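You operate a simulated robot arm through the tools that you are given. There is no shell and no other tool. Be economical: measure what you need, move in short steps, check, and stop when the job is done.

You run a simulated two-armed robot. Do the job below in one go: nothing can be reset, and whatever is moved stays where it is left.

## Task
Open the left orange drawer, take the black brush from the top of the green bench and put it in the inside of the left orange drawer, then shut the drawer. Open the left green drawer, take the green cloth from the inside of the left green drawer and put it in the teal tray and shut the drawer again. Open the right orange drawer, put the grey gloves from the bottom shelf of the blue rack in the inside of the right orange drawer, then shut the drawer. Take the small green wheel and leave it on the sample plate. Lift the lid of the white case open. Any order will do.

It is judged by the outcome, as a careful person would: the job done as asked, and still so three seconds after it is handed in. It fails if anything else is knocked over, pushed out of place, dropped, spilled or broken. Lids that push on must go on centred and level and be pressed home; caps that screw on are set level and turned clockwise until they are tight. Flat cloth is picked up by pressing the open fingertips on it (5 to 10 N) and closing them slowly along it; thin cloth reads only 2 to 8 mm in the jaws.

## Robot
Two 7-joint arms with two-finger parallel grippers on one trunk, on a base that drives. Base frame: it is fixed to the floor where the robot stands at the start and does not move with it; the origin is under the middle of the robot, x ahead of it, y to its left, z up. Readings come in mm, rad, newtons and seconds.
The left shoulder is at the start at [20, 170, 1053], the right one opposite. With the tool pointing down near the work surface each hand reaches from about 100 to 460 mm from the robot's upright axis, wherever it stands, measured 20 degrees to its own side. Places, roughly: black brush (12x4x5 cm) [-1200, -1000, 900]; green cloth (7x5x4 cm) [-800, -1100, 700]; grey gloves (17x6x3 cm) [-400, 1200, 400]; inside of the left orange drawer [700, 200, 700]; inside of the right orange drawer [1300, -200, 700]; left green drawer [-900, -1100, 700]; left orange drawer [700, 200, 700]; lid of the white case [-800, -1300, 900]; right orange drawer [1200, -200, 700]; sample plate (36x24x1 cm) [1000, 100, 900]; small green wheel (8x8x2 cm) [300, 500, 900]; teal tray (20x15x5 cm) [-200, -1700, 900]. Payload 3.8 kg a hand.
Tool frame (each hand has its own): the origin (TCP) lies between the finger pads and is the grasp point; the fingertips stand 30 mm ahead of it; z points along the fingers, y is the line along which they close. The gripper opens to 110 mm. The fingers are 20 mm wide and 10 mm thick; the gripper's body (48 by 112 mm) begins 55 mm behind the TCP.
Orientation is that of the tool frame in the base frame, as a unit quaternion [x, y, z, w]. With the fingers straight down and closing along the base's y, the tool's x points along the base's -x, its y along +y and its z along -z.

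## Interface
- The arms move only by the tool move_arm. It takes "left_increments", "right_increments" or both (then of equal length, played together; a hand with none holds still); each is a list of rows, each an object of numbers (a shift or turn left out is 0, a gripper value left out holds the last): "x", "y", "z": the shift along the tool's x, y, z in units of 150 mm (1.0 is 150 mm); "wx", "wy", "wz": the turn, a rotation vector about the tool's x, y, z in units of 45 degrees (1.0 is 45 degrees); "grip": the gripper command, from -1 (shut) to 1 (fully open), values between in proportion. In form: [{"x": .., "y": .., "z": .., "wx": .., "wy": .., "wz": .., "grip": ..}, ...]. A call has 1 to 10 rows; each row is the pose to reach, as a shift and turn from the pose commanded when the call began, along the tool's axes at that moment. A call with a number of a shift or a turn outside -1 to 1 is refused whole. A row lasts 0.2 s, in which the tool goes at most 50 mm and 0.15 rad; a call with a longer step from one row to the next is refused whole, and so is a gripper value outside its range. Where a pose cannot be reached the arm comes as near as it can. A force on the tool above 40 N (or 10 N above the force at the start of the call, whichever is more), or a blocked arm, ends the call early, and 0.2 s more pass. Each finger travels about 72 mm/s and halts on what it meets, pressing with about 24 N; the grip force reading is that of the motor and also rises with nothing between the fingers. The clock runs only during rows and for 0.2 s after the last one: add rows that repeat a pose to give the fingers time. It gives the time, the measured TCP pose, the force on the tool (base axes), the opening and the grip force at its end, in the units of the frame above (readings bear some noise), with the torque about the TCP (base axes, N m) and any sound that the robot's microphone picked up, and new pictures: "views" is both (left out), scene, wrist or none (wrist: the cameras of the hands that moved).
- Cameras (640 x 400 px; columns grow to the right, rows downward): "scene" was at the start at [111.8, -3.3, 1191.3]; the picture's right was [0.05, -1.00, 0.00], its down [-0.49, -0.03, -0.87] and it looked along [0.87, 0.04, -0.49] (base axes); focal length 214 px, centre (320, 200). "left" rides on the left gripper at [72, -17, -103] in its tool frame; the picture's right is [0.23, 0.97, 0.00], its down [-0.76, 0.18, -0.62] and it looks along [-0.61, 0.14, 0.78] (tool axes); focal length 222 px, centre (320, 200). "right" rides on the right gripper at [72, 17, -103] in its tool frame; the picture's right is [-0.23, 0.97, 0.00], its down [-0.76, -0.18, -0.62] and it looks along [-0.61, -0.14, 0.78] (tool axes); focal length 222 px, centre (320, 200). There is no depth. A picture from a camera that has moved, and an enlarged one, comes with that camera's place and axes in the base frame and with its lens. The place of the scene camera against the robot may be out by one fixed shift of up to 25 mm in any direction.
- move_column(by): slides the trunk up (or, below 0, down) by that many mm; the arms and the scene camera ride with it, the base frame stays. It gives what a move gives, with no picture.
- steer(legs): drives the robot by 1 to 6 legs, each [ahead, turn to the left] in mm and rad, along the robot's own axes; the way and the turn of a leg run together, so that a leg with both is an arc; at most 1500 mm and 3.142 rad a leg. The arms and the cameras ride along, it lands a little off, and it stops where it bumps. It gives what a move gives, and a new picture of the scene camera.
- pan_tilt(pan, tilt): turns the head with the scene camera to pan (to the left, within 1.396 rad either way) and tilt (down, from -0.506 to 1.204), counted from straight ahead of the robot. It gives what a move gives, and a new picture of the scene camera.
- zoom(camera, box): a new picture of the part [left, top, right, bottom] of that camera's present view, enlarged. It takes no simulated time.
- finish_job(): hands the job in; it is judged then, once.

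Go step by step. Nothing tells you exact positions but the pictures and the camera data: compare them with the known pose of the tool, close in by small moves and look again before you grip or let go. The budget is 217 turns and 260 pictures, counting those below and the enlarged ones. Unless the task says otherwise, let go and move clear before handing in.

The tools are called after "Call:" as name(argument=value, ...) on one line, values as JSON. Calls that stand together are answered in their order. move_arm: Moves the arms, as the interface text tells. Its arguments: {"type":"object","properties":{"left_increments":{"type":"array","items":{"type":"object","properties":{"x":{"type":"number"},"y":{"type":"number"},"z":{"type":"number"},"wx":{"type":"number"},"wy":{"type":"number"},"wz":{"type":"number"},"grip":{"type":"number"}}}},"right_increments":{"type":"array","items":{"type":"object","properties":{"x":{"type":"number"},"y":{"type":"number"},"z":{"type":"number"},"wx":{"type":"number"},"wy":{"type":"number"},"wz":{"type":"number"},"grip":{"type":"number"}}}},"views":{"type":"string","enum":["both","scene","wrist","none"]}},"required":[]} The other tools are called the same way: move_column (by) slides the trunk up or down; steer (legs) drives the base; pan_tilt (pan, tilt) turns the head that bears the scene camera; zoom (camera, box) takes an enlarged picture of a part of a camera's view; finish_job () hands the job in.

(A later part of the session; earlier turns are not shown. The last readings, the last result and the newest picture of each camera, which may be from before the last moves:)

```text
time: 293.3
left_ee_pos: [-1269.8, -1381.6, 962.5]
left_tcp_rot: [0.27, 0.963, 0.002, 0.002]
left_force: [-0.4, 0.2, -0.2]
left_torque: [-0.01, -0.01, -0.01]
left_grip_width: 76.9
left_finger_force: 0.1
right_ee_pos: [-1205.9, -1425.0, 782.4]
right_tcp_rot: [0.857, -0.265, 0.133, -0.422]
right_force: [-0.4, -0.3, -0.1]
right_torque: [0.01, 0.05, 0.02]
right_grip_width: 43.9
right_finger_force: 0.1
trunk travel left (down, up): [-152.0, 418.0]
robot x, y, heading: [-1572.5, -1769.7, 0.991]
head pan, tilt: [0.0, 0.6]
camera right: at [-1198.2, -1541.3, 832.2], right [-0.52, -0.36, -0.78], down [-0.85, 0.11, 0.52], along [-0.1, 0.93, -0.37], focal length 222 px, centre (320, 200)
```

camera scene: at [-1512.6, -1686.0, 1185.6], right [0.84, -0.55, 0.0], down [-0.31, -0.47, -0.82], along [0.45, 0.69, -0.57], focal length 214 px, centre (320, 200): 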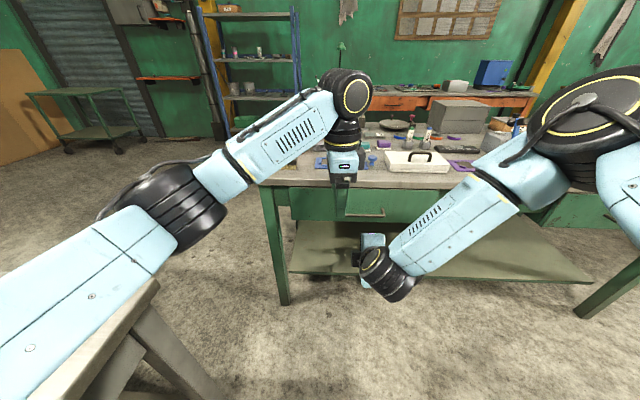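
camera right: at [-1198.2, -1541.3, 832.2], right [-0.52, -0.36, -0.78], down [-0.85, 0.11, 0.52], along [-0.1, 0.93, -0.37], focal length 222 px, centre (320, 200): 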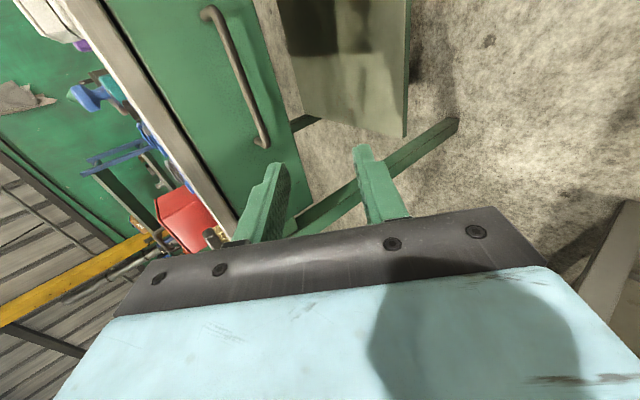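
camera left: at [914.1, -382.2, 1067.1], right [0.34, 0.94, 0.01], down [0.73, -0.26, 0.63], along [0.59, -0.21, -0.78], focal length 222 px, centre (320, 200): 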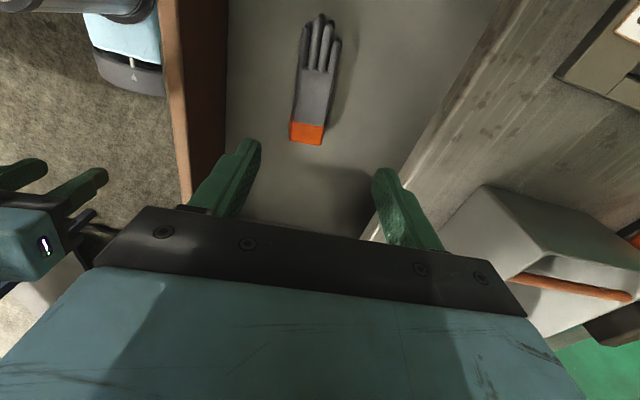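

The handle centres at about e=-138, z≈735. I trim the heading and drive 120 mm closer, then look again.

Call:
steer(legs=[[0, -0.03], [115, 0]])

Call:
move_arm(right_increments=[{"x": 0.05}, {"x": 0.1}], views="wrist")

```text
time: 294.9
left_ee_pos: [-1192.1, -1295.8, 962.9]
left_tcp_rot: [0.285, 0.959, 0.002, 0.002]
left_force: [0.2, -0.5, -0.4]
left_torque: [-0.02, -0.01, -0.01]
left_grip_width: 77.2
left_finger_force: 0.1
right_ee_pos: [-1128.5, -1339.3, 781.8]
right_tcp_rot: [0.852, -0.278, 0.141, -0.421]
right_force: [-0.8, 1.1, -0.3]
right_torque: [0.0, -0.03, 0.01]
right_grip_width: 43.9
right_finger_force: 0.1
trunk travel left (down, up): [-152.0, 418.0]
robot x, y, heading: [-1506.6, -1675.7, 0.956]
head pan, tilt: [0.0, 0.6]
camera scene: at [-1443.1, -1593.2, 1185.6], right [0.82, -0.58, 0.0], down [-0.33, -0.46, -0.82], along [0.47, 0.67, -0.57], focal length 214 px, centre (320, 200)
```

scene: 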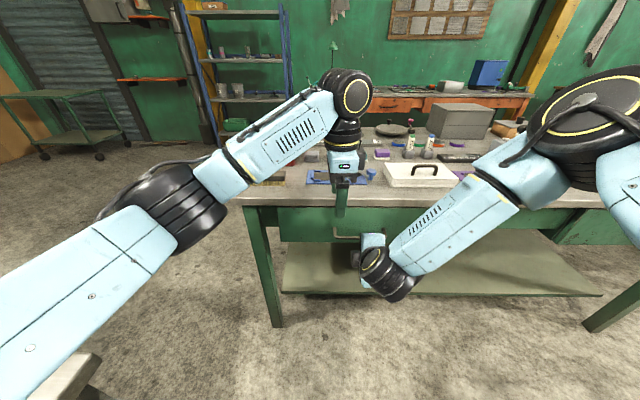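

```text
time: 295.5
left_ee_pos: [-1192.2, -1296.0, 963.4]
left_tcp_rot: [0.285, 0.959, 0.003, 0.002]
left_force: [0.3, -0.4, -0.4]
left_torque: [0.05, -0.01, 0.02]
left_grip_width: 77.0
left_finger_force: 0.1
right_ee_pos: [-1117.0, -1350.1, 782.2]
right_tcp_rot: [0.852, -0.278, 0.14, -0.421]
right_force: [-0.6, -0.1, 0.1]
right_torque: [0.0, 0.0, 0.04]
right_grip_width: 44.0
right_finger_force: 0.1
trunk travel left (down, up): [-152.0, 418.0]
robot x, y, heading: [-1508.7, -1673.3, 0.96]
head pan, tilt: [0.0, 0.6]
camera right: at [-1113.0, -1468.1, 832.4], right [-0.53, -0.34, -0.78], down [-0.85, 0.14, 0.51], along [-0.07, 0.93, -0.37], focal length 222 px, centre (320, 200)
```

right: 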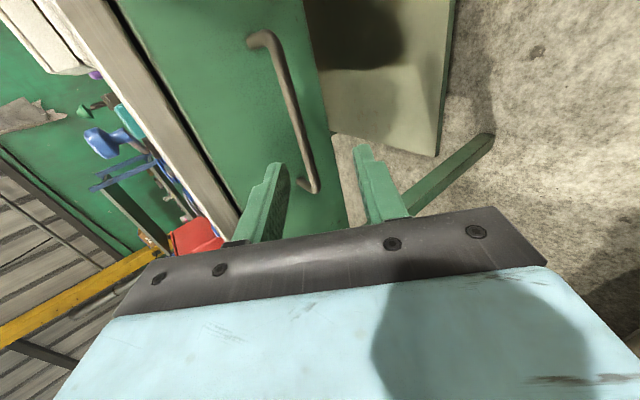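

The bar is at n≈-1637, z≈729. I align and slide the jaws over it.

Call:
move_arm(right_increments=[{"y": -0.08, "z": 0.15, "grip": -0.3}, {"y": -0.15, "z": 0.29, "grip": -0.3}, {"y": -0.15, "z": 0.29, "grip": -0.3}], views="wrist")

```text
time: 296.3
left_ee_pos: [-1191.5, -1295.5, 964.2]
left_tcp_rot: [0.285, 0.959, 0.004, 0.001]
left_force: [-0.5, -0.6, -1.0]
left_torque: [-0.02, -0.03, 0.01]
left_grip_width: 76.7
left_finger_force: 0.1
right_ee_pos: [-1088.8, -1310.0, 774.9]
right_tcp_rot: [0.852, -0.278, 0.141, -0.42]
right_force: [0.0, 0.1, -1.1]
right_torque: [0.0, -0.03, 0.0]
right_grip_width: 38.4
right_finger_force: 0.0
trunk travel left (down, up): [-152.0, 418.0]
robot x, y, heading: [-1509.1, -1675.1, 0.96]
head pan, tilt: [0.0, 0.6]
camera right: at [-1085.0, -1428.9, 824.7], right [-0.53, -0.34, -0.78], down [-0.85, 0.14, 0.51], along [-0.07, 0.93, -0.37], focal length 222 px, centre (320, 200)
```

right: 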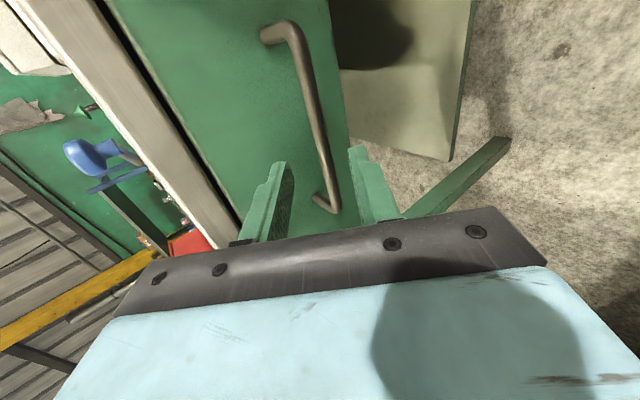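

Lined up as with the first drawer. I advance and grip.

Call:
move_arm(right_increments=[{"z": 0.13}, {"z": 0.26}, {"z": 0.36}, {"z": 0.4}, {"z": 0.4, "grip": -1}, {"z": 0.4, "grip": -1}, {"z": 0.4, "grip": -1}, {"z": 0.4, "grip": -1}], views="wrist")

```text
time: 298.1
left_ee_pos: [-1192.1, -1295.4, 963.0]
left_tcp_rot: [0.285, 0.959, 0.003, 0.002]
left_force: [-0.6, 0.4, -0.4]
left_torque: [-0.01, 0.03, -0.02]
left_grip_width: 77.0
left_finger_force: 0.1
right_ee_pos: [-1059.1, -1273.7, 737.4]
right_tcp_rot: [0.852, -0.278, 0.14, -0.421]
right_force: [0.1, 0.8, -2.9]
right_torque: [0.08, 0.1, 0.11]
right_grip_width: 11.7
right_finger_force: 45.2
trunk travel left (down, up): [-152.0, 418.0]
robot x, y, heading: [-1502.8, -1678.2, 0.958]
head pan, tilt: [0.0, 0.6]
camera right: at [-1056.0, -1390.5, 787.3], right [-0.53, -0.35, -0.77], down [-0.85, 0.14, 0.52], along [-0.07, 0.93, -0.37], focal length 222 px, centre (320, 200)
```

right: 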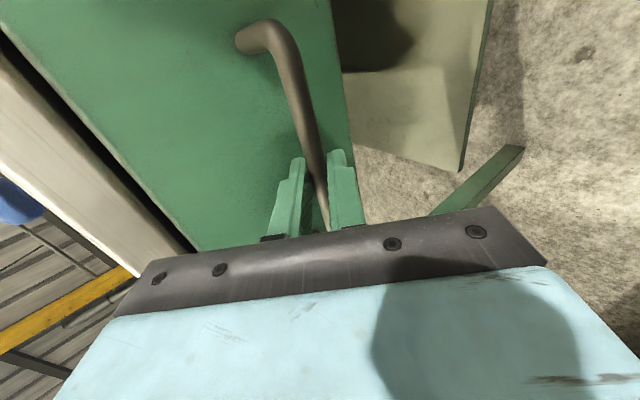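

Gripped. I back the robot 260 mm to pull the drawer open.

Call:
steer(legs=[[-260, 0]])

```text
time: 299.9
left_ee_pos: [-1341.0, -1504.1, 963.5]
left_tcp_rot: [0.283, 0.959, 0.002, 0.003]
left_force: [0.3, -0.5, 0.6]
left_torque: [0.0, 0.0, 0.0]
left_grip_width: 77.1
left_finger_force: 0.1
right_ee_pos: [-1210.2, -1480.1, 738.0]
right_tcp_rot: [0.853, -0.276, 0.139, -0.42]
right_force: [-15.3, 14.5, -7.9]
right_torque: [0.28, 0.49, 0.38]
right_grip_width: 11.5
right_finger_force: 44.8
trunk travel left (down, up): [-152.0, 418.0]
robot x, y, heading: [-1653.4, -1883.1, 0.96]
head pan, tilt: [0.0, 0.6]
camera scene: at [-1591.6, -1801.2, 1185.6], right [0.82, -0.58, 0.0], down [-0.32, -0.46, -0.82], along [0.47, 0.67, -0.57], focal length 214 px, centre (320, 200)
```

scene: 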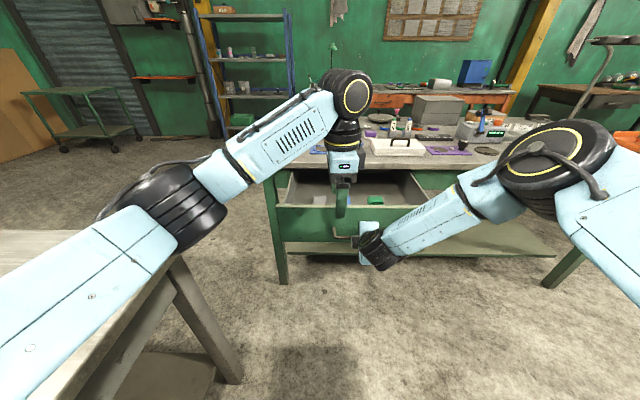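

The drawer is open and the green cloth is visible inside on the right. I release the handle, raise the right hand clear, and shift the robot rightward so the left hand can reach the cloth.

Call:
move_arm(right_increments=[{"grip": -0.6}, {"grip": -0.2}, {"grip": -0.2}, {"z": -0.25}, {"z": -0.5}, {"z": -0.75}, {"z": -0.95}, {"z": -0.95}], views="none")

Call:
steer(legs=[[0, -1.571], [290, 0], [0, 1.571]])

```text
time: 301.7
left_ee_pos: [-1338.9, -1504.4, 962.6]
left_tcp_rot: [0.284, 0.959, 0.003, 0.001]
left_force: [0.4, 0.0, 0.4]
left_torque: [0.0, 0.02, -0.02]
left_grip_width: 76.7
left_finger_force: 0.1
right_ee_pos: [-1277.8, -1572.2, 823.8]
right_tcp_rot: [0.853, -0.276, 0.138, -0.421]
right_force: [0.3, 0.5, -0.2]
right_torque: [0.02, 0.02, -0.05]
right_grip_width: 44.2
right_finger_force: 0.1
trunk travel left (down, up): [-152.0, 418.0]
robot x, y, heading: [-1654.0, -1885.8, 0.956]
head pan, tilt: [0.0, 0.6]
```

```text
time: 311.3
left_ee_pos: [-1101.8, -1668.1, 963.5]
left_tcp_rot: [0.282, 0.959, 0.003, 0.002]
left_force: [-1.1, 0.3, 0.1]
left_torque: [0.04, -0.01, 0.02]
left_grip_width: 77.0
left_finger_force: 0.0
right_ee_pos: [-1039.2, -1735.1, 823.9]
right_tcp_rot: [0.853, -0.275, 0.137, -0.421]
right_force: [0.2, -0.3, 0.2]
right_torque: [0.0, 0.02, 0.0]
right_grip_width: 44.0
right_finger_force: 0.0
trunk travel left (down, up): [-152.0, 418.0]
robot x, y, heading: [-1414.3, -2047.1, 0.963]
head pan, tilt: [0.0, 0.6]
camera scene: at [-1352.5, -1966.8, 1185.7], right [0.82, -0.57, 0.0], down [-0.32, -0.46, -0.83], along [0.47, 0.68, -0.56], focal length 214 px, centre (320, 200)
```

scene: 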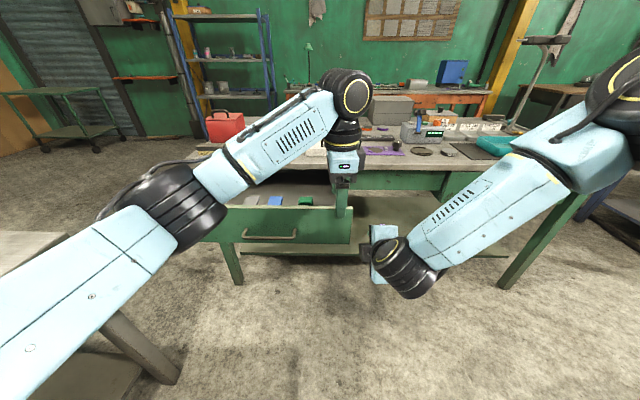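

Three cloths lie in the drawer; the green one is rightmost, at about e=-39, n=-1691. I draw the right hand back a little more and drive 340 mm forward.

Call:
move_arm(right_increments=[{"z": -0.25}, {"z": -0.5}, {"z": -0.5}], left_increments=[{"x": 0.25, "grip": 0.6}, {"x": 0.5, "grip": 0.6}, {"x": 0.66, "grip": 0.6}], views="none")

Call:
steer(legs=[[340, 0]])

Call:
move_arm(left_increments=[{"x": 0.0}], views="wrist")

```text
time: 312.1
left_ee_pos: [-1185.2, -1612.7, 964.0]
left_tcp_rot: [0.282, 0.959, 0.002, 0.001]
left_force: [-0.5, -0.6, -0.5]
left_torque: [0.03, 0.01, 0.0]
left_grip_width: 87.7
left_finger_force: 0.1
right_ee_pos: [-1074.4, -1782.8, 873.0]
right_tcp_rot: [0.853, -0.275, 0.138, -0.421]
right_force: [-0.1, -0.1, 0.8]
right_torque: [0.0, -0.01, 0.01]
right_grip_width: 44.1
right_finger_force: 0.0
trunk travel left (down, up): [-152.0, 418.0]
robot x, y, heading: [-1414.7, -2051.1, 0.957]
head pan, tilt: [0.0, 0.6]
```

```text
time: 314.3
left_ee_pos: [-990.8, -1333.7, 963.1]
left_tcp_rot: [0.282, 0.959, 0.003, 0.002]
left_force: [1.2, 0.9, -0.2]
left_torque: [-0.01, -0.02, -0.03]
left_grip_width: 88.1
left_finger_force: 0.1
right_ee_pos: [-878.6, -1502.9, 870.5]
right_tcp_rot: [0.854, -0.274, 0.137, -0.421]
right_force: [0.0, 1.2, -0.4]
right_torque: [-0.03, 0.02, -0.02]
right_grip_width: 43.8
right_finger_force: 0.0
trunk travel left (down, up): [-152.0, 418.0]
robot x, y, heading: [-1222.4, -1769.2, 0.965]
head pan, tilt: [0.0, 0.6]
camera scene: at [-1157.7, -1687.7, 1185.6], right [0.82, -0.57, 0.0], down [-0.32, -0.46, -0.82], along [0.47, 0.68, -0.57], focal length 214 px, centre (320, 200)
```

scene: 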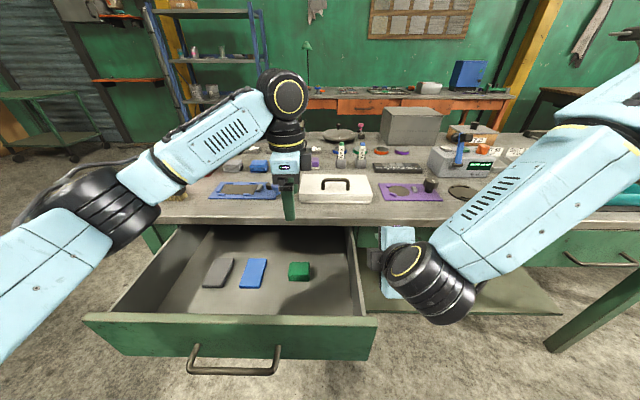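

```text
time: 314.7
left_ee_pos: [-991.1, -1334.6, 964.3]
left_tcp_rot: [0.282, 0.959, 0.003, 0.002]
left_force: [0.0, -0.4, 0.6]
left_torque: [-0.04, -0.02, -0.01]
left_grip_width: 87.8
left_finger_force: 0.0
right_ee_pos: [-879.1, -1504.3, 872.7]
right_tcp_rot: [0.854, -0.274, 0.137, -0.421]
right_force: [0.3, -1.0, 0.0]
right_torque: [-0.03, 0.01, 0.0]
right_grip_width: 43.9
right_finger_force: 0.0
trunk travel left (down, up): [-152.0, 418.0]
robot x, y, heading: [-1220.5, -1773.1, 0.963]
head pan, tilt: [0.0, 0.6]
camera left: at [-1060.1, -1310.7, 1066.8], right [0.34, 0.94, 0.01], down [0.73, -0.27, 0.63], along [0.59, -0.21, -0.78], focal length 222 px, centre (320, 200)
```

left: 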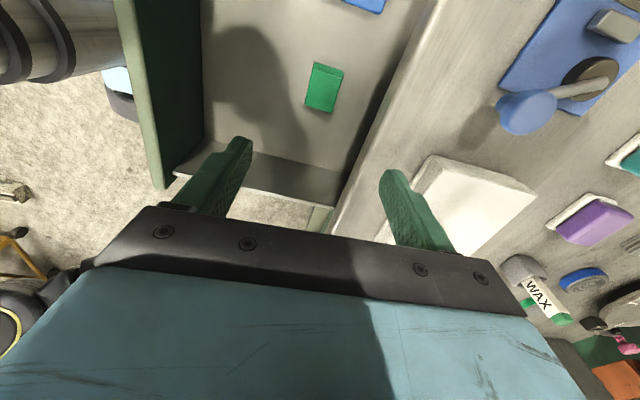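

The green cloth lies almost exactly under the left hand. I tilt the hand slightly back to clear the bench edge and descend partway.

Call:
move_arm(left_increments=[{"wx": -0.09, "z": 0.2}, {"wx": -0.18, "z": 0.45}, {"wx": -0.18, "z": 0.7}, {"wx": -0.18, "z": 0.95}, {"wx": -0.18, "z": 1.0}, {"wx": -0.18, "z": 1.0}], views="none")

Call:
move_arm(left_increments=[{"z": 0.15}, {"z": 0.3}, {"z": 0.3}], views="both")

```text
time: 316.1
left_ee_pos: [-991.1, -1334.5, 810.6]
left_tcp_rot: [0.281, 0.957, 0.07, 0.021]
left_force: [0.2, -0.1, -0.4]
left_torque: [0.05, -0.04, 0.02]
left_grip_width: 87.9
left_finger_force: 0.1
right_ee_pos: [-878.6, -1503.6, 871.2]
right_tcp_rot: [0.853, -0.273, 0.137, -0.422]
right_force: [0.3, -0.2, 0.6]
right_torque: [-0.03, 0.02, -0.03]
right_grip_width: 44.0
right_finger_force: 0.0
trunk travel left (down, up): [-152.0, 418.0]
robot x, y, heading: [-1218.5, -1769.2, 0.965]
head pan, tilt: [0.0, 0.6]
```

```text
time: 316.9
left_ee_pos: [-988.1, -1329.9, 767.2]
left_tcp_rot: [0.281, 0.957, 0.07, 0.021]
left_force: [0.6, 0.7, 0.6]
left_torque: [0.01, 0.02, 0.0]
left_grip_width: 88.0
left_finger_force: 0.0
right_ee_pos: [-878.9, -1504.2, 871.8]
right_tcp_rot: [0.853, -0.274, 0.137, -0.422]
right_force: [0.1, 0.3, 0.4]
right_torque: [0.03, 0.02, 0.02]
right_grip_width: 43.9
right_finger_force: 0.1
trunk travel left (down, up): [-152.0, 418.0]
robot x, y, heading: [-1224.3, -1770.0, 0.958]
head pan, tilt: [0.0, 0.6]
camera scene: at [-1158.0, -1688.2, 1185.7], right [0.82, -0.57, 0.0], down [-0.32, -0.46, -0.83], along [0.47, 0.68, -0.56], focal length 214 px, centre (320, 200)
camera left: at [-1064.8, -1317.9, 867.9], right [0.33, 0.93, 0.14], down [0.68, -0.34, 0.64], along [0.65, -0.11, -0.75], focal length 222 px, centre (320, 200)
```

scene: 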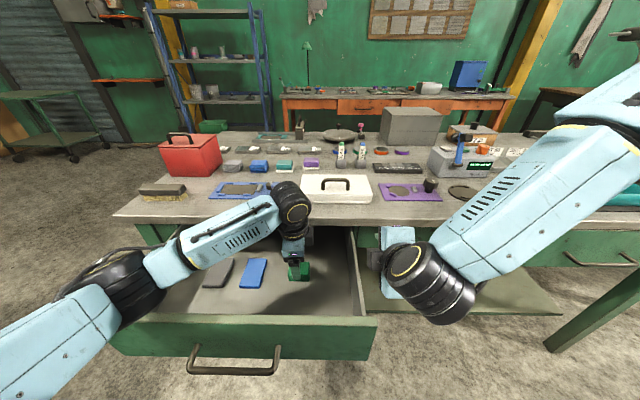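
left: 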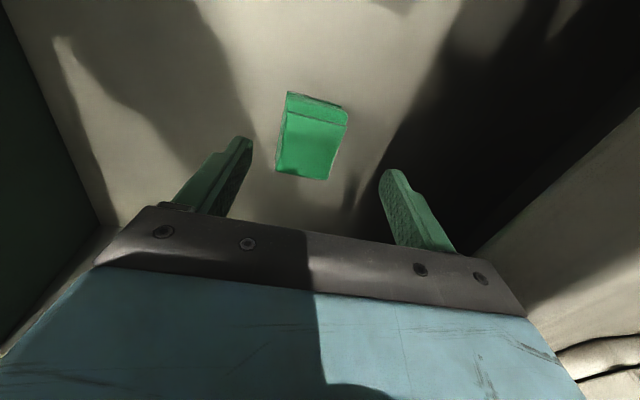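

Centred on the cloth. I descend to the drawer floor in fine steps and close slowly.

Call:
move_arm(left_increments=[{"z": 0.12}, {"z": 0.22}, {"z": 0.27}, {"z": 0.3}, {"z": 0.33}, {"z": 0.36}], views="wrist")

```text
time: 318.3
left_ee_pos: [-983.6, -1322.1, 719.2]
left_tcp_rot: [0.281, 0.957, 0.072, 0.025]
left_force: [-6.8, 1.9, 28.0]
left_torque: [-1.03, 1.01, -0.33]
left_grip_width: 87.3
left_finger_force: 0.0
right_ee_pos: [-880.1, -1505.8, 873.1]
right_tcp_rot: [0.853, -0.274, 0.137, -0.422]
right_force: [-0.4, -0.1, 0.5]
right_torque: [0.02, -0.02, 0.0]
right_grip_width: 44.1
right_finger_force: 0.1
trunk travel left (down, up): [-152.0, 418.0]
robot x, y, heading: [-1222.6, -1770.8, 0.957]
head pan, tilt: [0.0, 0.6]
camera left: at [-1060.5, -1310.1, 819.1], right [0.33, 0.93, 0.15], down [0.68, -0.34, 0.65], along [0.65, -0.11, -0.75], focal length 222 px, centre (320, 200)
```

left: 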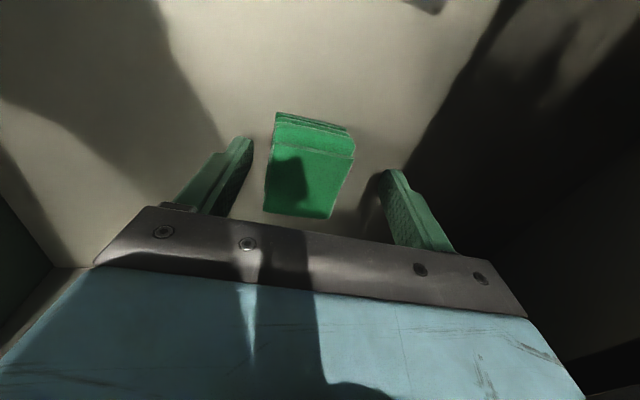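

Fingertips touch the floor on both sides of the folded cloth. I ease up 3 mm and close.

Call:
move_arm(left_increments=[{"z": -0.02, "grip": 0.3}, {"z": -0.02, "grip": 0.0}, {"z": -0.02, "grip": -0.3}, {"z": -0.02, "grip": -0.6}, {"z": -0.02, "grip": -0.8}, {"z": -0.02, "grip": -0.8}], views="wrist")

```text
time: 319.7
left_ee_pos: [-983.7, -1321.8, 718.7]
left_tcp_rot: [0.281, 0.957, 0.069, 0.022]
left_force: [0.4, 0.4, 0.0]
left_torque: [-0.07, -0.01, 0.04]
left_grip_width: 48.2
left_finger_force: 24.1
right_ee_pos: [-878.9, -1503.2, 872.3]
right_tcp_rot: [0.854, -0.274, 0.137, -0.421]
right_force: [-0.1, 0.3, -0.5]
right_torque: [0.01, 0.08, 0.01]
right_grip_width: 44.0
right_finger_force: 0.1
trunk travel left (down, up): [-152.0, 418.0]
robot x, y, heading: [-1222.2, -1769.6, 0.959]
head pan, tilt: [0.0, 0.6]
camera left: at [-1060.3, -1310.3, 818.3], right [0.33, 0.93, 0.14], down [0.68, -0.34, 0.64], along [0.65, -0.12, -0.75], focal length 222 px, centre (320, 200)
```

left: 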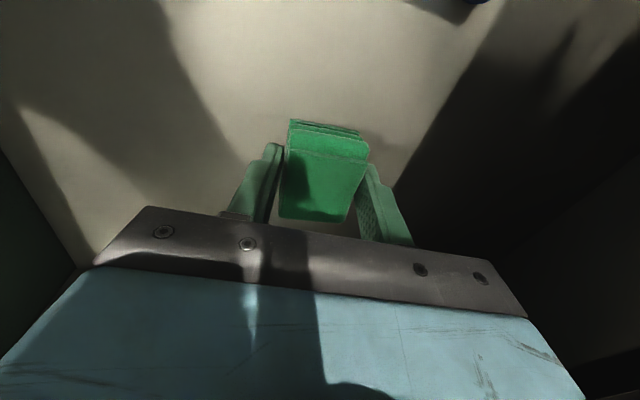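

Gripped at 48 mm. I lift the cloth straight out of the drawer.

Call:
move_arm(left_increments=[{"z": -0.2}, {"z": -0.4}, {"z": -0.6}, {"z": -0.8}, {"z": -1.0}, {"z": -1.0}], views="none")

Call:
move_arm(left_increments=[{"z": -0.2}, {"z": -0.4}, {"z": -0.6}, {"z": -0.6}], views="both")

```text
time: 321.1
left_ee_pos: [-994.3, -1339.9, 867.1]
left_tcp_rot: [0.282, 0.957, 0.071, 0.022]
left_force: [-0.5, -0.7, 0.0]
left_torque: [0.02, 0.0, 0.0]
left_grip_width: 47.9
left_finger_force: 23.8
right_ee_pos: [-878.7, -1503.7, 871.4]
right_tcp_rot: [0.854, -0.273, 0.138, -0.422]
right_force: [-0.6, 0.6, -0.4]
right_torque: [0.0, 0.01, 0.05]
right_grip_width: 43.9
right_finger_force: 0.0
trunk travel left (down, up): [-152.0, 418.0]
robot x, y, heading: [-1218.1, -1769.9, 0.961]
head pan, tilt: [0.0, 0.6]
```

```text
time: 322.1
left_ee_pos: [-1001.9, -1350.2, 956.2]
left_tcp_rot: [0.281, 0.957, 0.07, 0.021]
left_force: [-0.9, -0.3, -1.3]
left_torque: [0.01, 0.02, -0.02]
left_grip_width: 47.5
left_finger_force: 23.9
right_ee_pos: [-878.3, -1504.6, 871.3]
right_tcp_rot: [0.853, -0.274, 0.137, -0.422]
right_force: [-0.1, 0.0, 0.1]
right_torque: [0.02, -0.02, 0.0]
right_grip_width: 43.8
right_finger_force: 0.0
trunk travel left (down, up): [-152.0, 418.0]
robot x, y, heading: [-1221.4, -1771.8, 0.956]
head pan, tilt: [0.0, 0.6]
camera scene: at [-1158.0, -1688.1, 1185.7], right [0.82, -0.57, 0.0], down [-0.32, -0.46, -0.83], along [0.47, 0.68, -0.57], focal length 214 px, centre (320, 200)
camera left: at [-1078.5, -1339.3, 1056.4], right [0.33, 0.93, 0.14], down [0.69, -0.34, 0.64], along [0.65, -0.12, -0.75], focal length 222 px, centre (320, 200)
```

scene: 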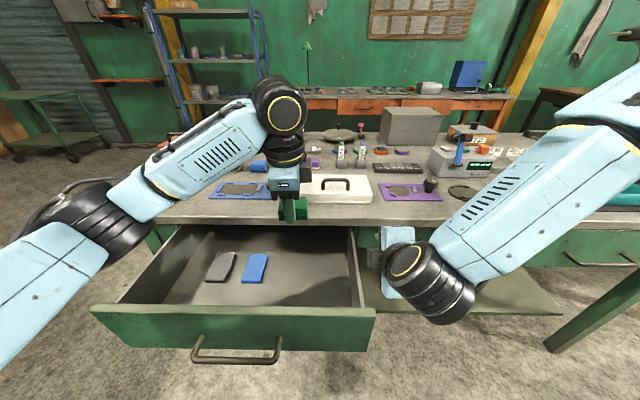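
left: 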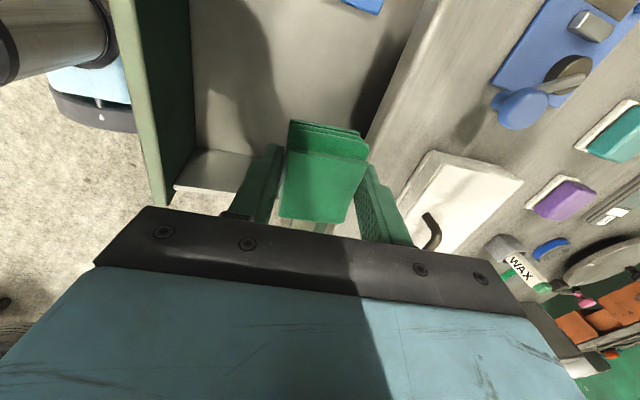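

The cloth is held. I manoeuvre back in front of the drawer handle to shut the drawer.

Call:
steer(legs=[[0, -0.6], [-500, 0], [0, 0.6], [70, 0]])

Call:
move_arm(right_increments=[{"z": 0.2}, {"z": 0.4}, {"z": 0.6}, {"z": 0.6}], views="wrist")

```text
time: 329.0
left_ee_pos: [-1437.2, -1473.3, 956.2]
left_tcp_rot: [0.274, 0.959, 0.07, 0.021]
left_force: [-0.6, 0.2, -1.1]
left_torque: [-0.03, 0.06, -0.03]
left_grip_width: 46.2
left_finger_force: 24.1
right_ee_pos: [-1311.3, -1624.7, 870.9]
right_tcp_rot: [0.856, -0.268, 0.134, -0.421]
right_force: [0.9, 0.5, 0.1]
right_torque: [0.03, -0.02, -0.02]
right_grip_width: 44.0
right_finger_force: 0.1
trunk travel left (down, up): [-152.0, 418.0]
robot x, y, heading: [-1649.6, -1898.7, 0.983]
head pan, tilt: [0.0, 0.6]
camera scene: at [-1587.7, -1812.9, 1185.6], right [0.83, -0.56, 0.0], down [-0.32, -0.47, -0.82], along [0.46, 0.68, -0.57], focal length 214 px, centre (320, 200)
```

scene: 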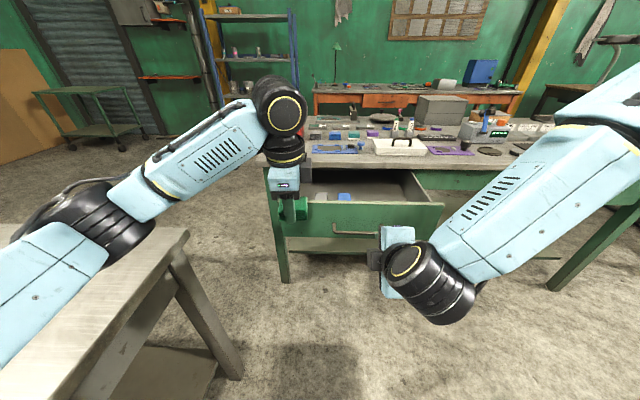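

```text
time: 330.0
left_ee_pos: [-1438.2, -1474.7, 956.8]
left_tcp_rot: [0.273, 0.959, 0.071, 0.02]
left_force: [1.0, 0.4, -0.7]
left_torque: [0.0, -0.03, 0.0]
left_grip_width: 45.9
left_finger_force: 23.9
right_ee_pos: [-1271.4, -1566.9, 816.8]
right_tcp_rot: [0.855, -0.268, 0.134, -0.422]
right_force: [0.7, 1.3, 0.0]
right_torque: [-0.01, -0.03, 0.0]
right_grip_width: 44.1
right_finger_force: 0.0
trunk travel left (down, up): [-152.0, 418.0]
robot x, y, heading: [-1647.5, -1898.1, 0.978]
head pan, tilt: [0.0, 0.6]
camera right: at [-1264.9, -1684.4, 866.0], right [-0.52, -0.36, -0.77], down [-0.85, 0.12, 0.52], along [-0.09, 0.93, -0.37], focal length 222 px, centre (320, 200)
```

right: 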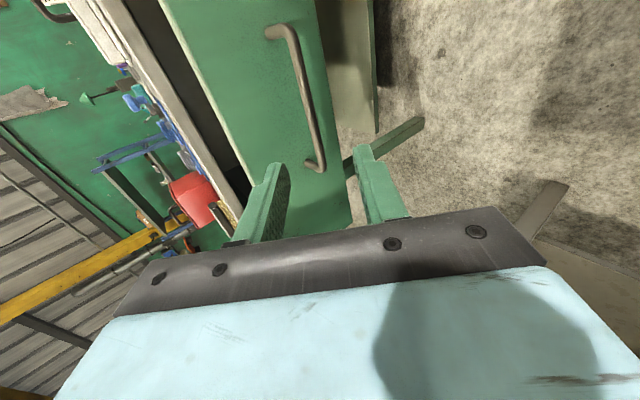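

The handle is straight ahead along the fingers by about 132 mm. I advance and grip it.

Call:
move_arm(right_increments=[{"z": 0.25, "grip": -0.3}, {"z": 0.5, "grip": -0.3}, {"z": 0.7, "grip": -0.3}, {"z": 0.83, "grip": -0.3}, {"z": 0.88, "grip": -0.3}, {"z": 0.88, "grip": -1}, {"z": 0.88, "grip": -1}, {"z": 0.88, "grip": -1}, {"z": 0.88, "grip": -1}], views="wrist")

```text
time: 332.0
left_ee_pos: [-1437.8, -1476.0, 957.9]
left_tcp_rot: [0.274, 0.959, 0.072, 0.022]
left_force: [-0.3, -0.3, -0.3]
left_torque: [0.0, 0.02, -0.01]
left_grip_width: 45.5
left_finger_force: 24.3
right_ee_pos: [-1208.3, -1479.3, 743.4]
right_tcp_rot: [0.852, -0.268, 0.137, -0.428]
right_force: [1.6, 2.0, 35.5]
right_torque: [1.05, 0.12, -0.31]
right_grip_width: 11.8
right_finger_force: 45.1
trunk travel left (down, up): [-152.0, 418.0]
robot x, y, heading: [-1651.8, -1895.2, 0.975]
head pan, tilt: [0.0, 0.6]
camera right: at [-1201.7, -1597.2, 791.6], right [-0.52, -0.35, -0.78], down [-0.85, 0.11, 0.51], along [-0.09, 0.93, -0.35], focal length 222 px, centre (320, 200)
```

right: 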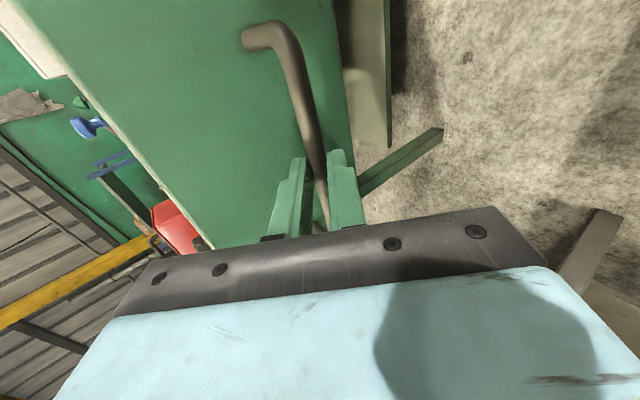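

Gripped. I relax the vertical load slightly and drive forward to push the drawer in.

Call:
move_arm(right_increments=[{"y": -0.03, "z": -0.02}, {"y": -0.03, "z": -0.02}], views="none")

Call:
steer(legs=[[225, -0.015]])

```text
time: 332.6
left_ee_pos: [-1437.7, -1475.9, 957.2]
left_tcp_rot: [0.274, 0.959, 0.07, 0.021]
left_force: [0.5, 0.0, -1.1]
left_torque: [0.0, 0.0, -0.01]
left_grip_width: 45.5
left_finger_force: 23.9
right_ee_pos: [-1210.4, -1481.7, 743.8]
right_tcp_rot: [0.855, -0.268, 0.134, -0.423]
right_force: [-1.0, 2.3, 20.0]
right_torque: [0.49, 0.0, -0.97]
right_grip_width: 11.8
right_finger_force: 45.4
trunk travel left (down, up): [-152.0, 418.0]
robot x, y, heading: [-1652.2, -1893.1, 0.979]
head pan, tilt: [0.0, 0.6]
```

```text
time: 334.3
left_ee_pos: [-1307.0, -1292.5, 957.0]
left_tcp_rot: [0.279, 0.958, 0.07, 0.022]
left_force: [-0.3, 0.4, -0.3]
left_torque: [0.01, -0.03, -0.02]
left_grip_width: 45.4
left_finger_force: 23.9
right_ee_pos: [-1079.7, -1302.0, 743.6]
right_tcp_rot: [0.854, -0.273, 0.137, -0.422]
right_force: [-3.1, -0.9, 19.2]
right_torque: [0.58, 0.22, -0.06]
right_grip_width: 12.1
right_finger_force: 45.3
trunk travel left (down, up): [-152.0, 418.0]
robot x, y, heading: [-1523.4, -1711.6, 0.969]
head pan, tilt: [0.0, 0.6]
camera scene: at [-1462.9, -1631.5, 1185.9], right [0.82, -0.57, 0.0], down [-0.32, -0.46, -0.83], along [0.47, 0.68, -0.56], focal length 214 px, centre (320, 200)
```

scene: 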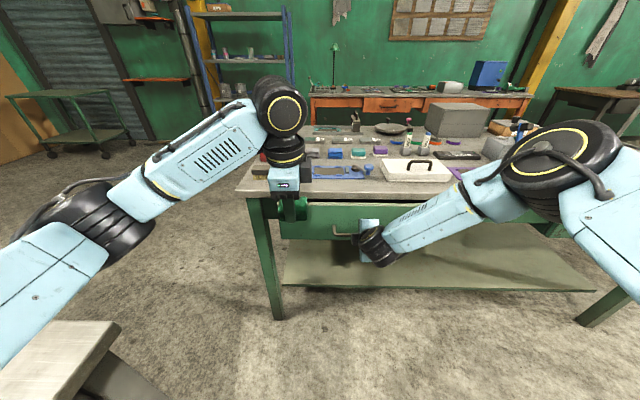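

About 35 mm remain; I push the rest with the arm.

Call:
move_arm(right_increments=[{"z": 0.06, "y": -0.045}, {"z": 0.12, "y": -0.09}, {"z": 0.18, "y": -0.13}, {"z": 0.22, "y": -0.16}, {"z": 0.24, "y": -0.18}], views="scene")

```text
time: 335.2
left_ee_pos: [-1308.2, -1296.4, 958.4]
left_tcp_rot: [0.28, 0.957, 0.072, 0.021]
left_force: [-0.4, -1.1, -0.1]
left_torque: [0.0, 0.01, -0.01]
left_grip_width: 45.3
left_finger_force: 24.5
right_ee_pos: [-1063.3, -1277.9, 741.7]
right_tcp_rot: [0.855, -0.274, 0.133, -0.419]
right_force: [-11.0, -22.9, 19.8]
right_torque: [0.17, 0.22, -0.25]
right_grip_width: 11.1
right_finger_force: 45.0
trunk travel left (down, up): [-152.0, 418.0]
robot x, y, heading: [-1522.8, -1713.2, 0.961]
head pan, tilt: [0.0, 0.6]
stopped in row 4 (right hand): the force on the tool passed its limit at 60 N (the readings are from after the stop); the commanded pose is now the measured one
camera scene: at [-1464.2, -1634.7, 1186.3], right [0.82, -0.57, 0.0], down [-0.32, -0.46, -0.83], along [0.47, 0.68, -0.56], focal length 214 px, centre (320, 200)
```

scene: 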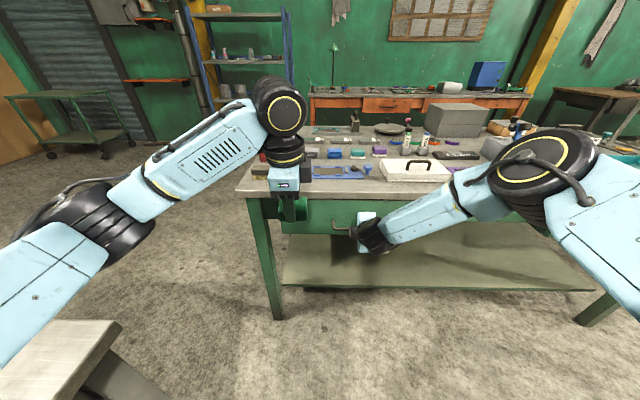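

It stopped at 60 N. I push once more gently and inspect the gap.

Call:
move_arm(right_increments=[{"z": 0.02, "y": -0.015}, {"z": 0.04, "y": -0.03}, {"z": 0.05, "y": -0.04}], views="wrist")

```text
time: 336.0
left_ee_pos: [-1308.2, -1295.5, 957.3]
left_tcp_rot: [0.279, 0.957, 0.072, 0.022]
left_force: [0.1, 0.9, -1.1]
left_torque: [0.01, 0.05, -0.01]
left_grip_width: 45.5
left_finger_force: 24.0
right_ee_pos: [-1059.5, -1272.6, 737.0]
right_tcp_rot: [0.857, -0.274, 0.131, -0.416]
right_force: [-7.3, -18.0, 15.3]
right_torque: [0.1, 0.27, 0.03]
right_grip_width: 11.5
right_finger_force: 45.2
trunk travel left (down, up): [-152.0, 418.0]
robot x, y, heading: [-1522.0, -1712.2, 0.965]
head pan, tilt: [0.0, 0.6]
stopped in row 3 (right hand): the force on the tool passed its limit at 43 N (the readings are from after the stop); the commanded pose is now the measured one
camera right: at [-1053.2, -1389.3, 788.1], right [-0.54, -0.36, -0.76], down [-0.84, 0.13, 0.53], along [-0.09, 0.92, -0.37], focal length 222 px, centre (320, 200)
```

right: 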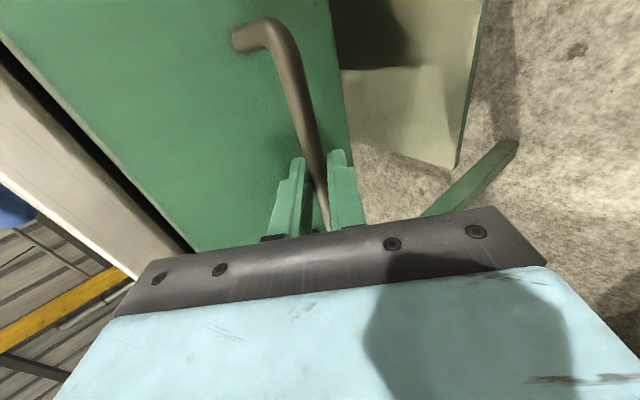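

The drawer is fully shut. I release, withdraw and raise the right hand, then drive along to the teal tray.

Call:
move_arm(right_increments=[{"grip": -0.6}, {"grip": -0.2}, {"grip": -0.2}, {"z": -0.25}, {"z": -0.5}, {"z": -0.75}, {"z": -0.95}, {"z": -0.95}], views="wrist")

Call:
move_arm(right_increments=[{"y": -0.15, "z": -0.1}, {"y": -0.3, "z": -0.22}, {"y": -0.45, "z": -0.35}, {"y": -0.6, "z": -0.48}, {"y": -0.6, "z": -0.48}], views="none")

Call:
steer(legs=[[0, -1.571], [1135, 0], [0, 1.571]])

```text
time: 337.8
left_ee_pos: [-1307.3, -1293.1, 956.8]
left_tcp_rot: [0.28, 0.957, 0.07, 0.021]
left_force: [0.3, 0.1, -0.2]
left_torque: [0.01, -0.02, 0.01]
left_grip_width: 45.5
left_finger_force: 24.3
right_ee_pos: [-1123.0, -1362.2, 823.6]
right_tcp_rot: [0.858, -0.273, 0.131, -0.414]
right_force: [0.6, -0.4, -0.3]
right_torque: [0.0, -0.01, -0.01]
right_grip_width: 44.1
right_finger_force: 0.1
trunk travel left (down, up): [-152.0, 418.0]
robot x, y, heading: [-1525.7, -1712.1, 0.969]
head pan, tilt: [0.0, 0.6]
camera right: at [-1116.9, -1478.8, 874.8], right [-0.54, -0.36, -0.76], down [-0.84, 0.13, 0.53], along [-0.09, 0.92, -0.38], focal length 222 px, centre (320, 200)
```

right: 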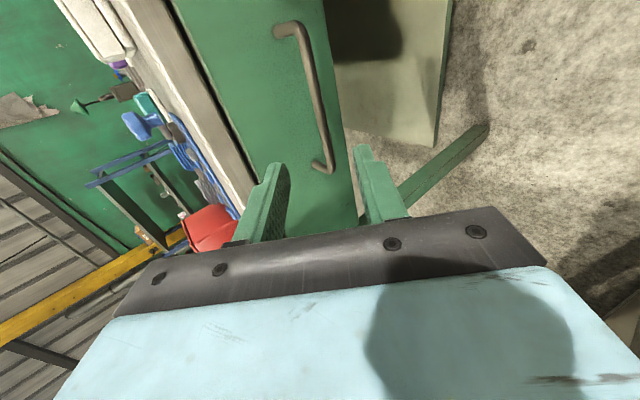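

```text
time: 339.0
left_ee_pos: [-1307.0, -1294.6, 957.2]
left_tcp_rot: [0.28, 0.957, 0.07, 0.021]
left_force: [-0.3, -0.3, 0.2]
left_torque: [0.01, 0.03, -0.02]
left_grip_width: 45.0
left_finger_force: 23.9
right_ee_pos: [-1124.4, -1362.6, 938.8]
right_tcp_rot: [0.858, -0.273, 0.131, -0.414]
right_force: [0.3, -0.3, -0.9]
right_torque: [-0.01, -0.02, 0.0]
right_grip_width: 43.8
right_finger_force: 0.0
trunk travel left (down, up): [-152.0, 418.0]
robot x, y, heading: [-1523.0, -1714.6, 0.964]
head pan, tilt: [0.0, 0.6]
```

```text
time: 352.5
left_ee_pos: [-358.9, -1954.7, 956.5]
left_tcp_rot: [0.284, 0.956, 0.07, 0.022]
left_force: [-0.3, -0.6, 0.0]
left_torque: [0.02, 0.01, -0.01]
left_grip_width: 45.6
left_finger_force: 24.0
right_ee_pos: [-177.2, -2024.6, 938.4]
right_tcp_rot: [0.857, -0.278, 0.133, -0.413]
right_force: [-0.8, 0.2, -0.7]
right_torque: [0.0, -0.02, -0.01]
right_grip_width: 44.5
right_finger_force: 0.0
trunk travel left (down, up): [-152.0, 418.0]
robot x, y, heading: [-579.3, -2371.7, 0.952]
head pan, tilt: [0.0, 0.6]
camera scene: at [-516.8, -2291.0, 1185.7], right [0.82, -0.58, 0.0], down [-0.33, -0.46, -0.83], along [0.48, 0.67, -0.56], focal length 214 px, centre (320, 200)
```

scene: 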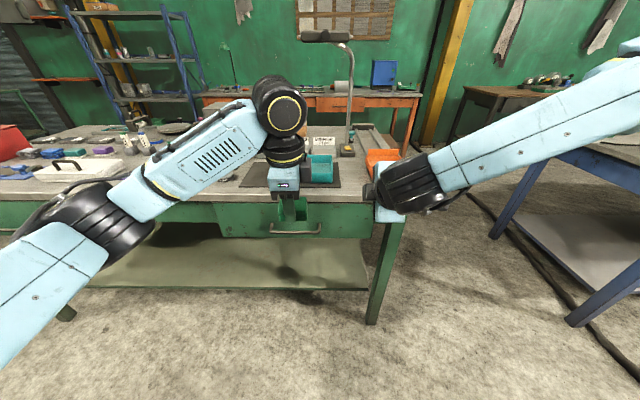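

I'm before the teal tray. I raise the right hand more for clearance, drive 280 mm forward and look down with the left wrist camera.

Call:
move_arm(right_increments=[{"y": -0.15, "z": -0.2}, {"y": -0.3, "z": -0.4}, {"y": -0.45, "z": -0.6}, {"y": -0.6, "z": -0.8}, {"y": -0.6, "z": -0.8}], views="none")

Call:
steer(legs=[[260, 0]])

Call:
move_arm(left_increments=[{"x": 0.0}], views="wrist")

```text
time: 353.7
left_ee_pos: [-356.9, -1954.2, 956.6]
left_tcp_rot: [0.285, 0.956, 0.07, 0.022]
left_force: [-0.6, -0.4, -0.5]
left_torque: [-0.01, 0.0, -0.02]
left_grip_width: 45.1
left_finger_force: 23.8
right_ee_pos: [-196.9, -2057.0, 1083.9]
right_tcp_rot: [0.857, -0.279, 0.132, -0.413]
right_force: [0.2, -0.2, 0.3]
right_torque: [0.0, 0.05, 0.01]
right_grip_width: 43.8
right_finger_force: 0.1
trunk travel left (down, up): [-152.0, 418.0]
robot x, y, heading: [-578.7, -2369.7, 0.955]
head pan, tilt: [0.0, 0.6]
```

```text
time: 355.6
left_ee_pos: [-204.6, -1738.7, 956.4]
left_tcp_rot: [0.285, 0.956, 0.071, 0.022]
left_force: [-0.5, 1.0, -0.4]
left_torque: [0.01, -0.01, -0.01]
left_grip_width: 45.2
left_finger_force: 24.0
right_ee_pos: [-43.1, -1839.6, 1084.7]
right_tcp_rot: [0.856, -0.279, 0.133, -0.414]
right_force: [0.3, 0.5, -0.4]
right_torque: [0.0, 0.0, 0.01]
right_grip_width: 43.7
right_finger_force: 0.0
trunk travel left (down, up): [-152.0, 418.0]
robot x, y, heading: [-427.8, -2156.3, 0.955]
head pan, tilt: [0.0, 0.6]
camera scene: at [-363.0, -2074.5, 1185.6], right [0.82, -0.58, 0.0], down [-0.33, -0.46, -0.82], along [0.48, 0.67, -0.57], focal length 214 px, centre (320, 200)
```

scene: 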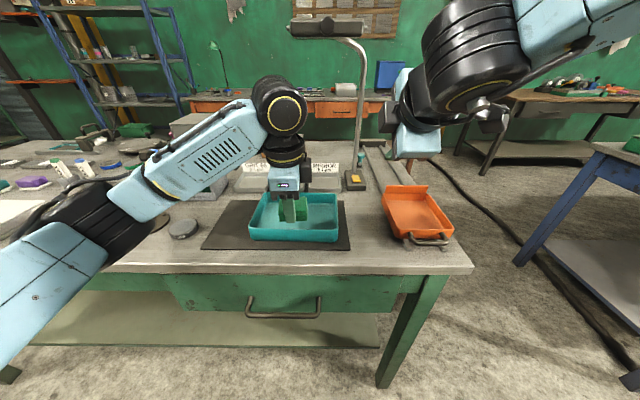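

```text
time: 356.0
left_ee_pos: [-205.7, -1738.5, 956.4]
left_tcp_rot: [0.286, 0.955, 0.07, 0.022]
left_force: [0.5, 0.2, -1.1]
left_torque: [0.02, 0.01, 0.04]
left_grip_width: 45.1
left_finger_force: 23.9
right_ee_pos: [-44.1, -1841.4, 1084.2]
right_tcp_rot: [0.856, -0.28, 0.133, -0.414]
right_force: [0.3, -0.6, 0.2]
right_torque: [0.05, 0.0, 0.0]
right_grip_width: 43.9
right_finger_force: 0.1
trunk travel left (down, up): [-152.0, 418.0]
robot x, y, heading: [-427.6, -2156.5, 0.951]
head pan, tilt: [0.0, 0.6]
camera left: at [-280.9, -1726.7, 1056.2], right [0.34, 0.93, 0.14], down [0.68, -0.35, 0.64], along [0.65, -0.12, -0.75], focal length 222 px, centre (320, 200)
```

left: 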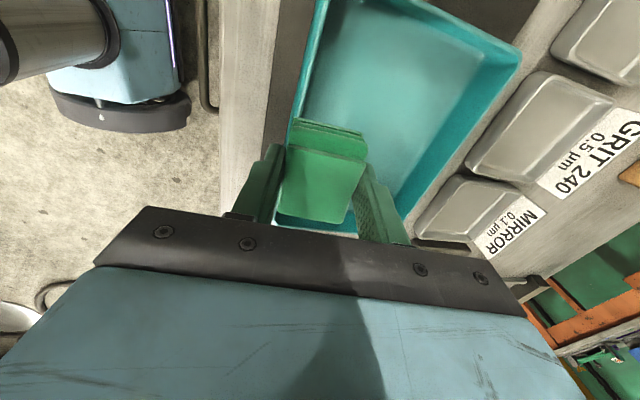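

The tray's centre is about 80 mm ahead and 30 mm left of the hand. I move over it and lower the cloth.

Call:
move_arm(left_increments=[{"x": 0.1, "y": 0.25}, {"x": 0.2, "y": 0.53}, {"x": 0.2, "y": 0.53, "z": 0.15}, {"x": 0.2, "y": 0.53, "z": 0.3}, {"x": 0.2, "y": 0.53, "z": 0.38}, {"x": 0.2, "y": 0.53, "z": 0.38}], views="both")

```text
time: 357.4
left_ee_pos: [-181.3, -1650.5, 911.8]
left_tcp_rot: [0.286, 0.955, 0.071, 0.022]
left_force: [0.6, 0.4, -0.8]
left_torque: [-0.01, 0.0, 0.01]
left_grip_width: 45.1
left_finger_force: 24.1
right_ee_pos: [-43.9, -1840.2, 1085.5]
right_tcp_rot: [0.856, -0.279, 0.134, -0.413]
right_force: [-0.4, 0.2, -0.9]
right_torque: [0.0, -0.06, -0.01]
right_grip_width: 44.0
right_finger_force: 0.1
trunk travel left (down, up): [-152.0, 418.0]
robot x, y, heading: [-426.8, -2155.9, 0.952]
head pan, tilt: [0.0, 0.6]
camera scene: at [-363.3, -2075.0, 1185.7], right [0.82, -0.58, 0.0], down [-0.33, -0.46, -0.83], along [0.48, 0.67, -0.56], focal length 214 px, centre (320, 200)
camera left: at [-258.3, -1638.1, 1011.3], right [0.34, 0.93, 0.14], down [0.68, -0.35, 0.64], along [0.65, -0.12, -0.75], focal length 222 px, centre (320, 200)
```

scene: 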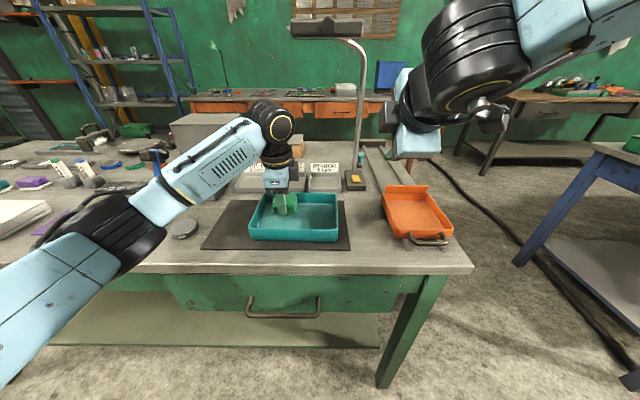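
left: 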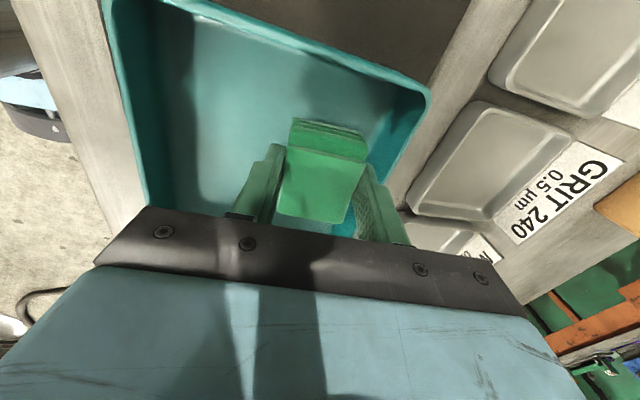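

The cloth is inside the rim but near the far wall. I come back 25 mm and lower until it touches the tray floor.

Call:
move_arm(left_increments=[{"y": -0.17}, {"y": -0.17, "z": 0.04}, {"y": -0.17, "z": 0.08}, {"y": -0.17, "z": 0.11}, {"y": -0.17, "z": 0.14}, {"y": -0.17, "z": 0.17}, {"y": -0.17, "z": 0.2}], views="wrist")

```text
time: 358.6
left_ee_pos: [-192.4, -1668.7, 897.5]
left_tcp_rot: [0.286, 0.955, 0.076, 0.027]
left_force: [-3.5, -3.3, 14.3]
left_torque: [-0.16, 0.54, 0.09]
left_grip_width: 45.2
left_finger_force: 23.8
right_ee_pos: [-44.4, -1841.4, 1084.5]
right_tcp_rot: [0.856, -0.279, 0.133, -0.414]
right_force: [-0.2, 0.4, -0.1]
right_torque: [0.01, -0.01, 0.02]
right_grip_width: 44.0
right_finger_force: 0.0
trunk travel left (down, up): [-152.0, 418.0]
robot x, y, heading: [-424.9, -2157.5, 0.957]
head pan, tilt: [0.0, 0.6]
stopped in row 5 (left hand): the force on the tool passed its limit at 45 N (the readings are from after the stop); the commanded pose is now the measured one
camera left: at [-270.6, -1657.1, 996.8], right [0.34, 0.93, 0.15], down [0.67, -0.35, 0.65], along [0.66, -0.12, -0.75], focal length 222 px, centre (320, 200)
```

left: 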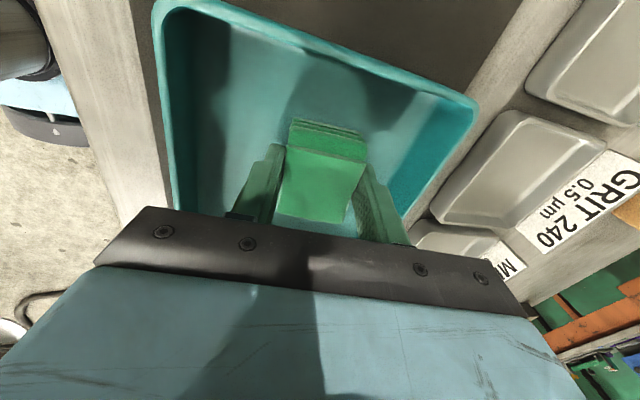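

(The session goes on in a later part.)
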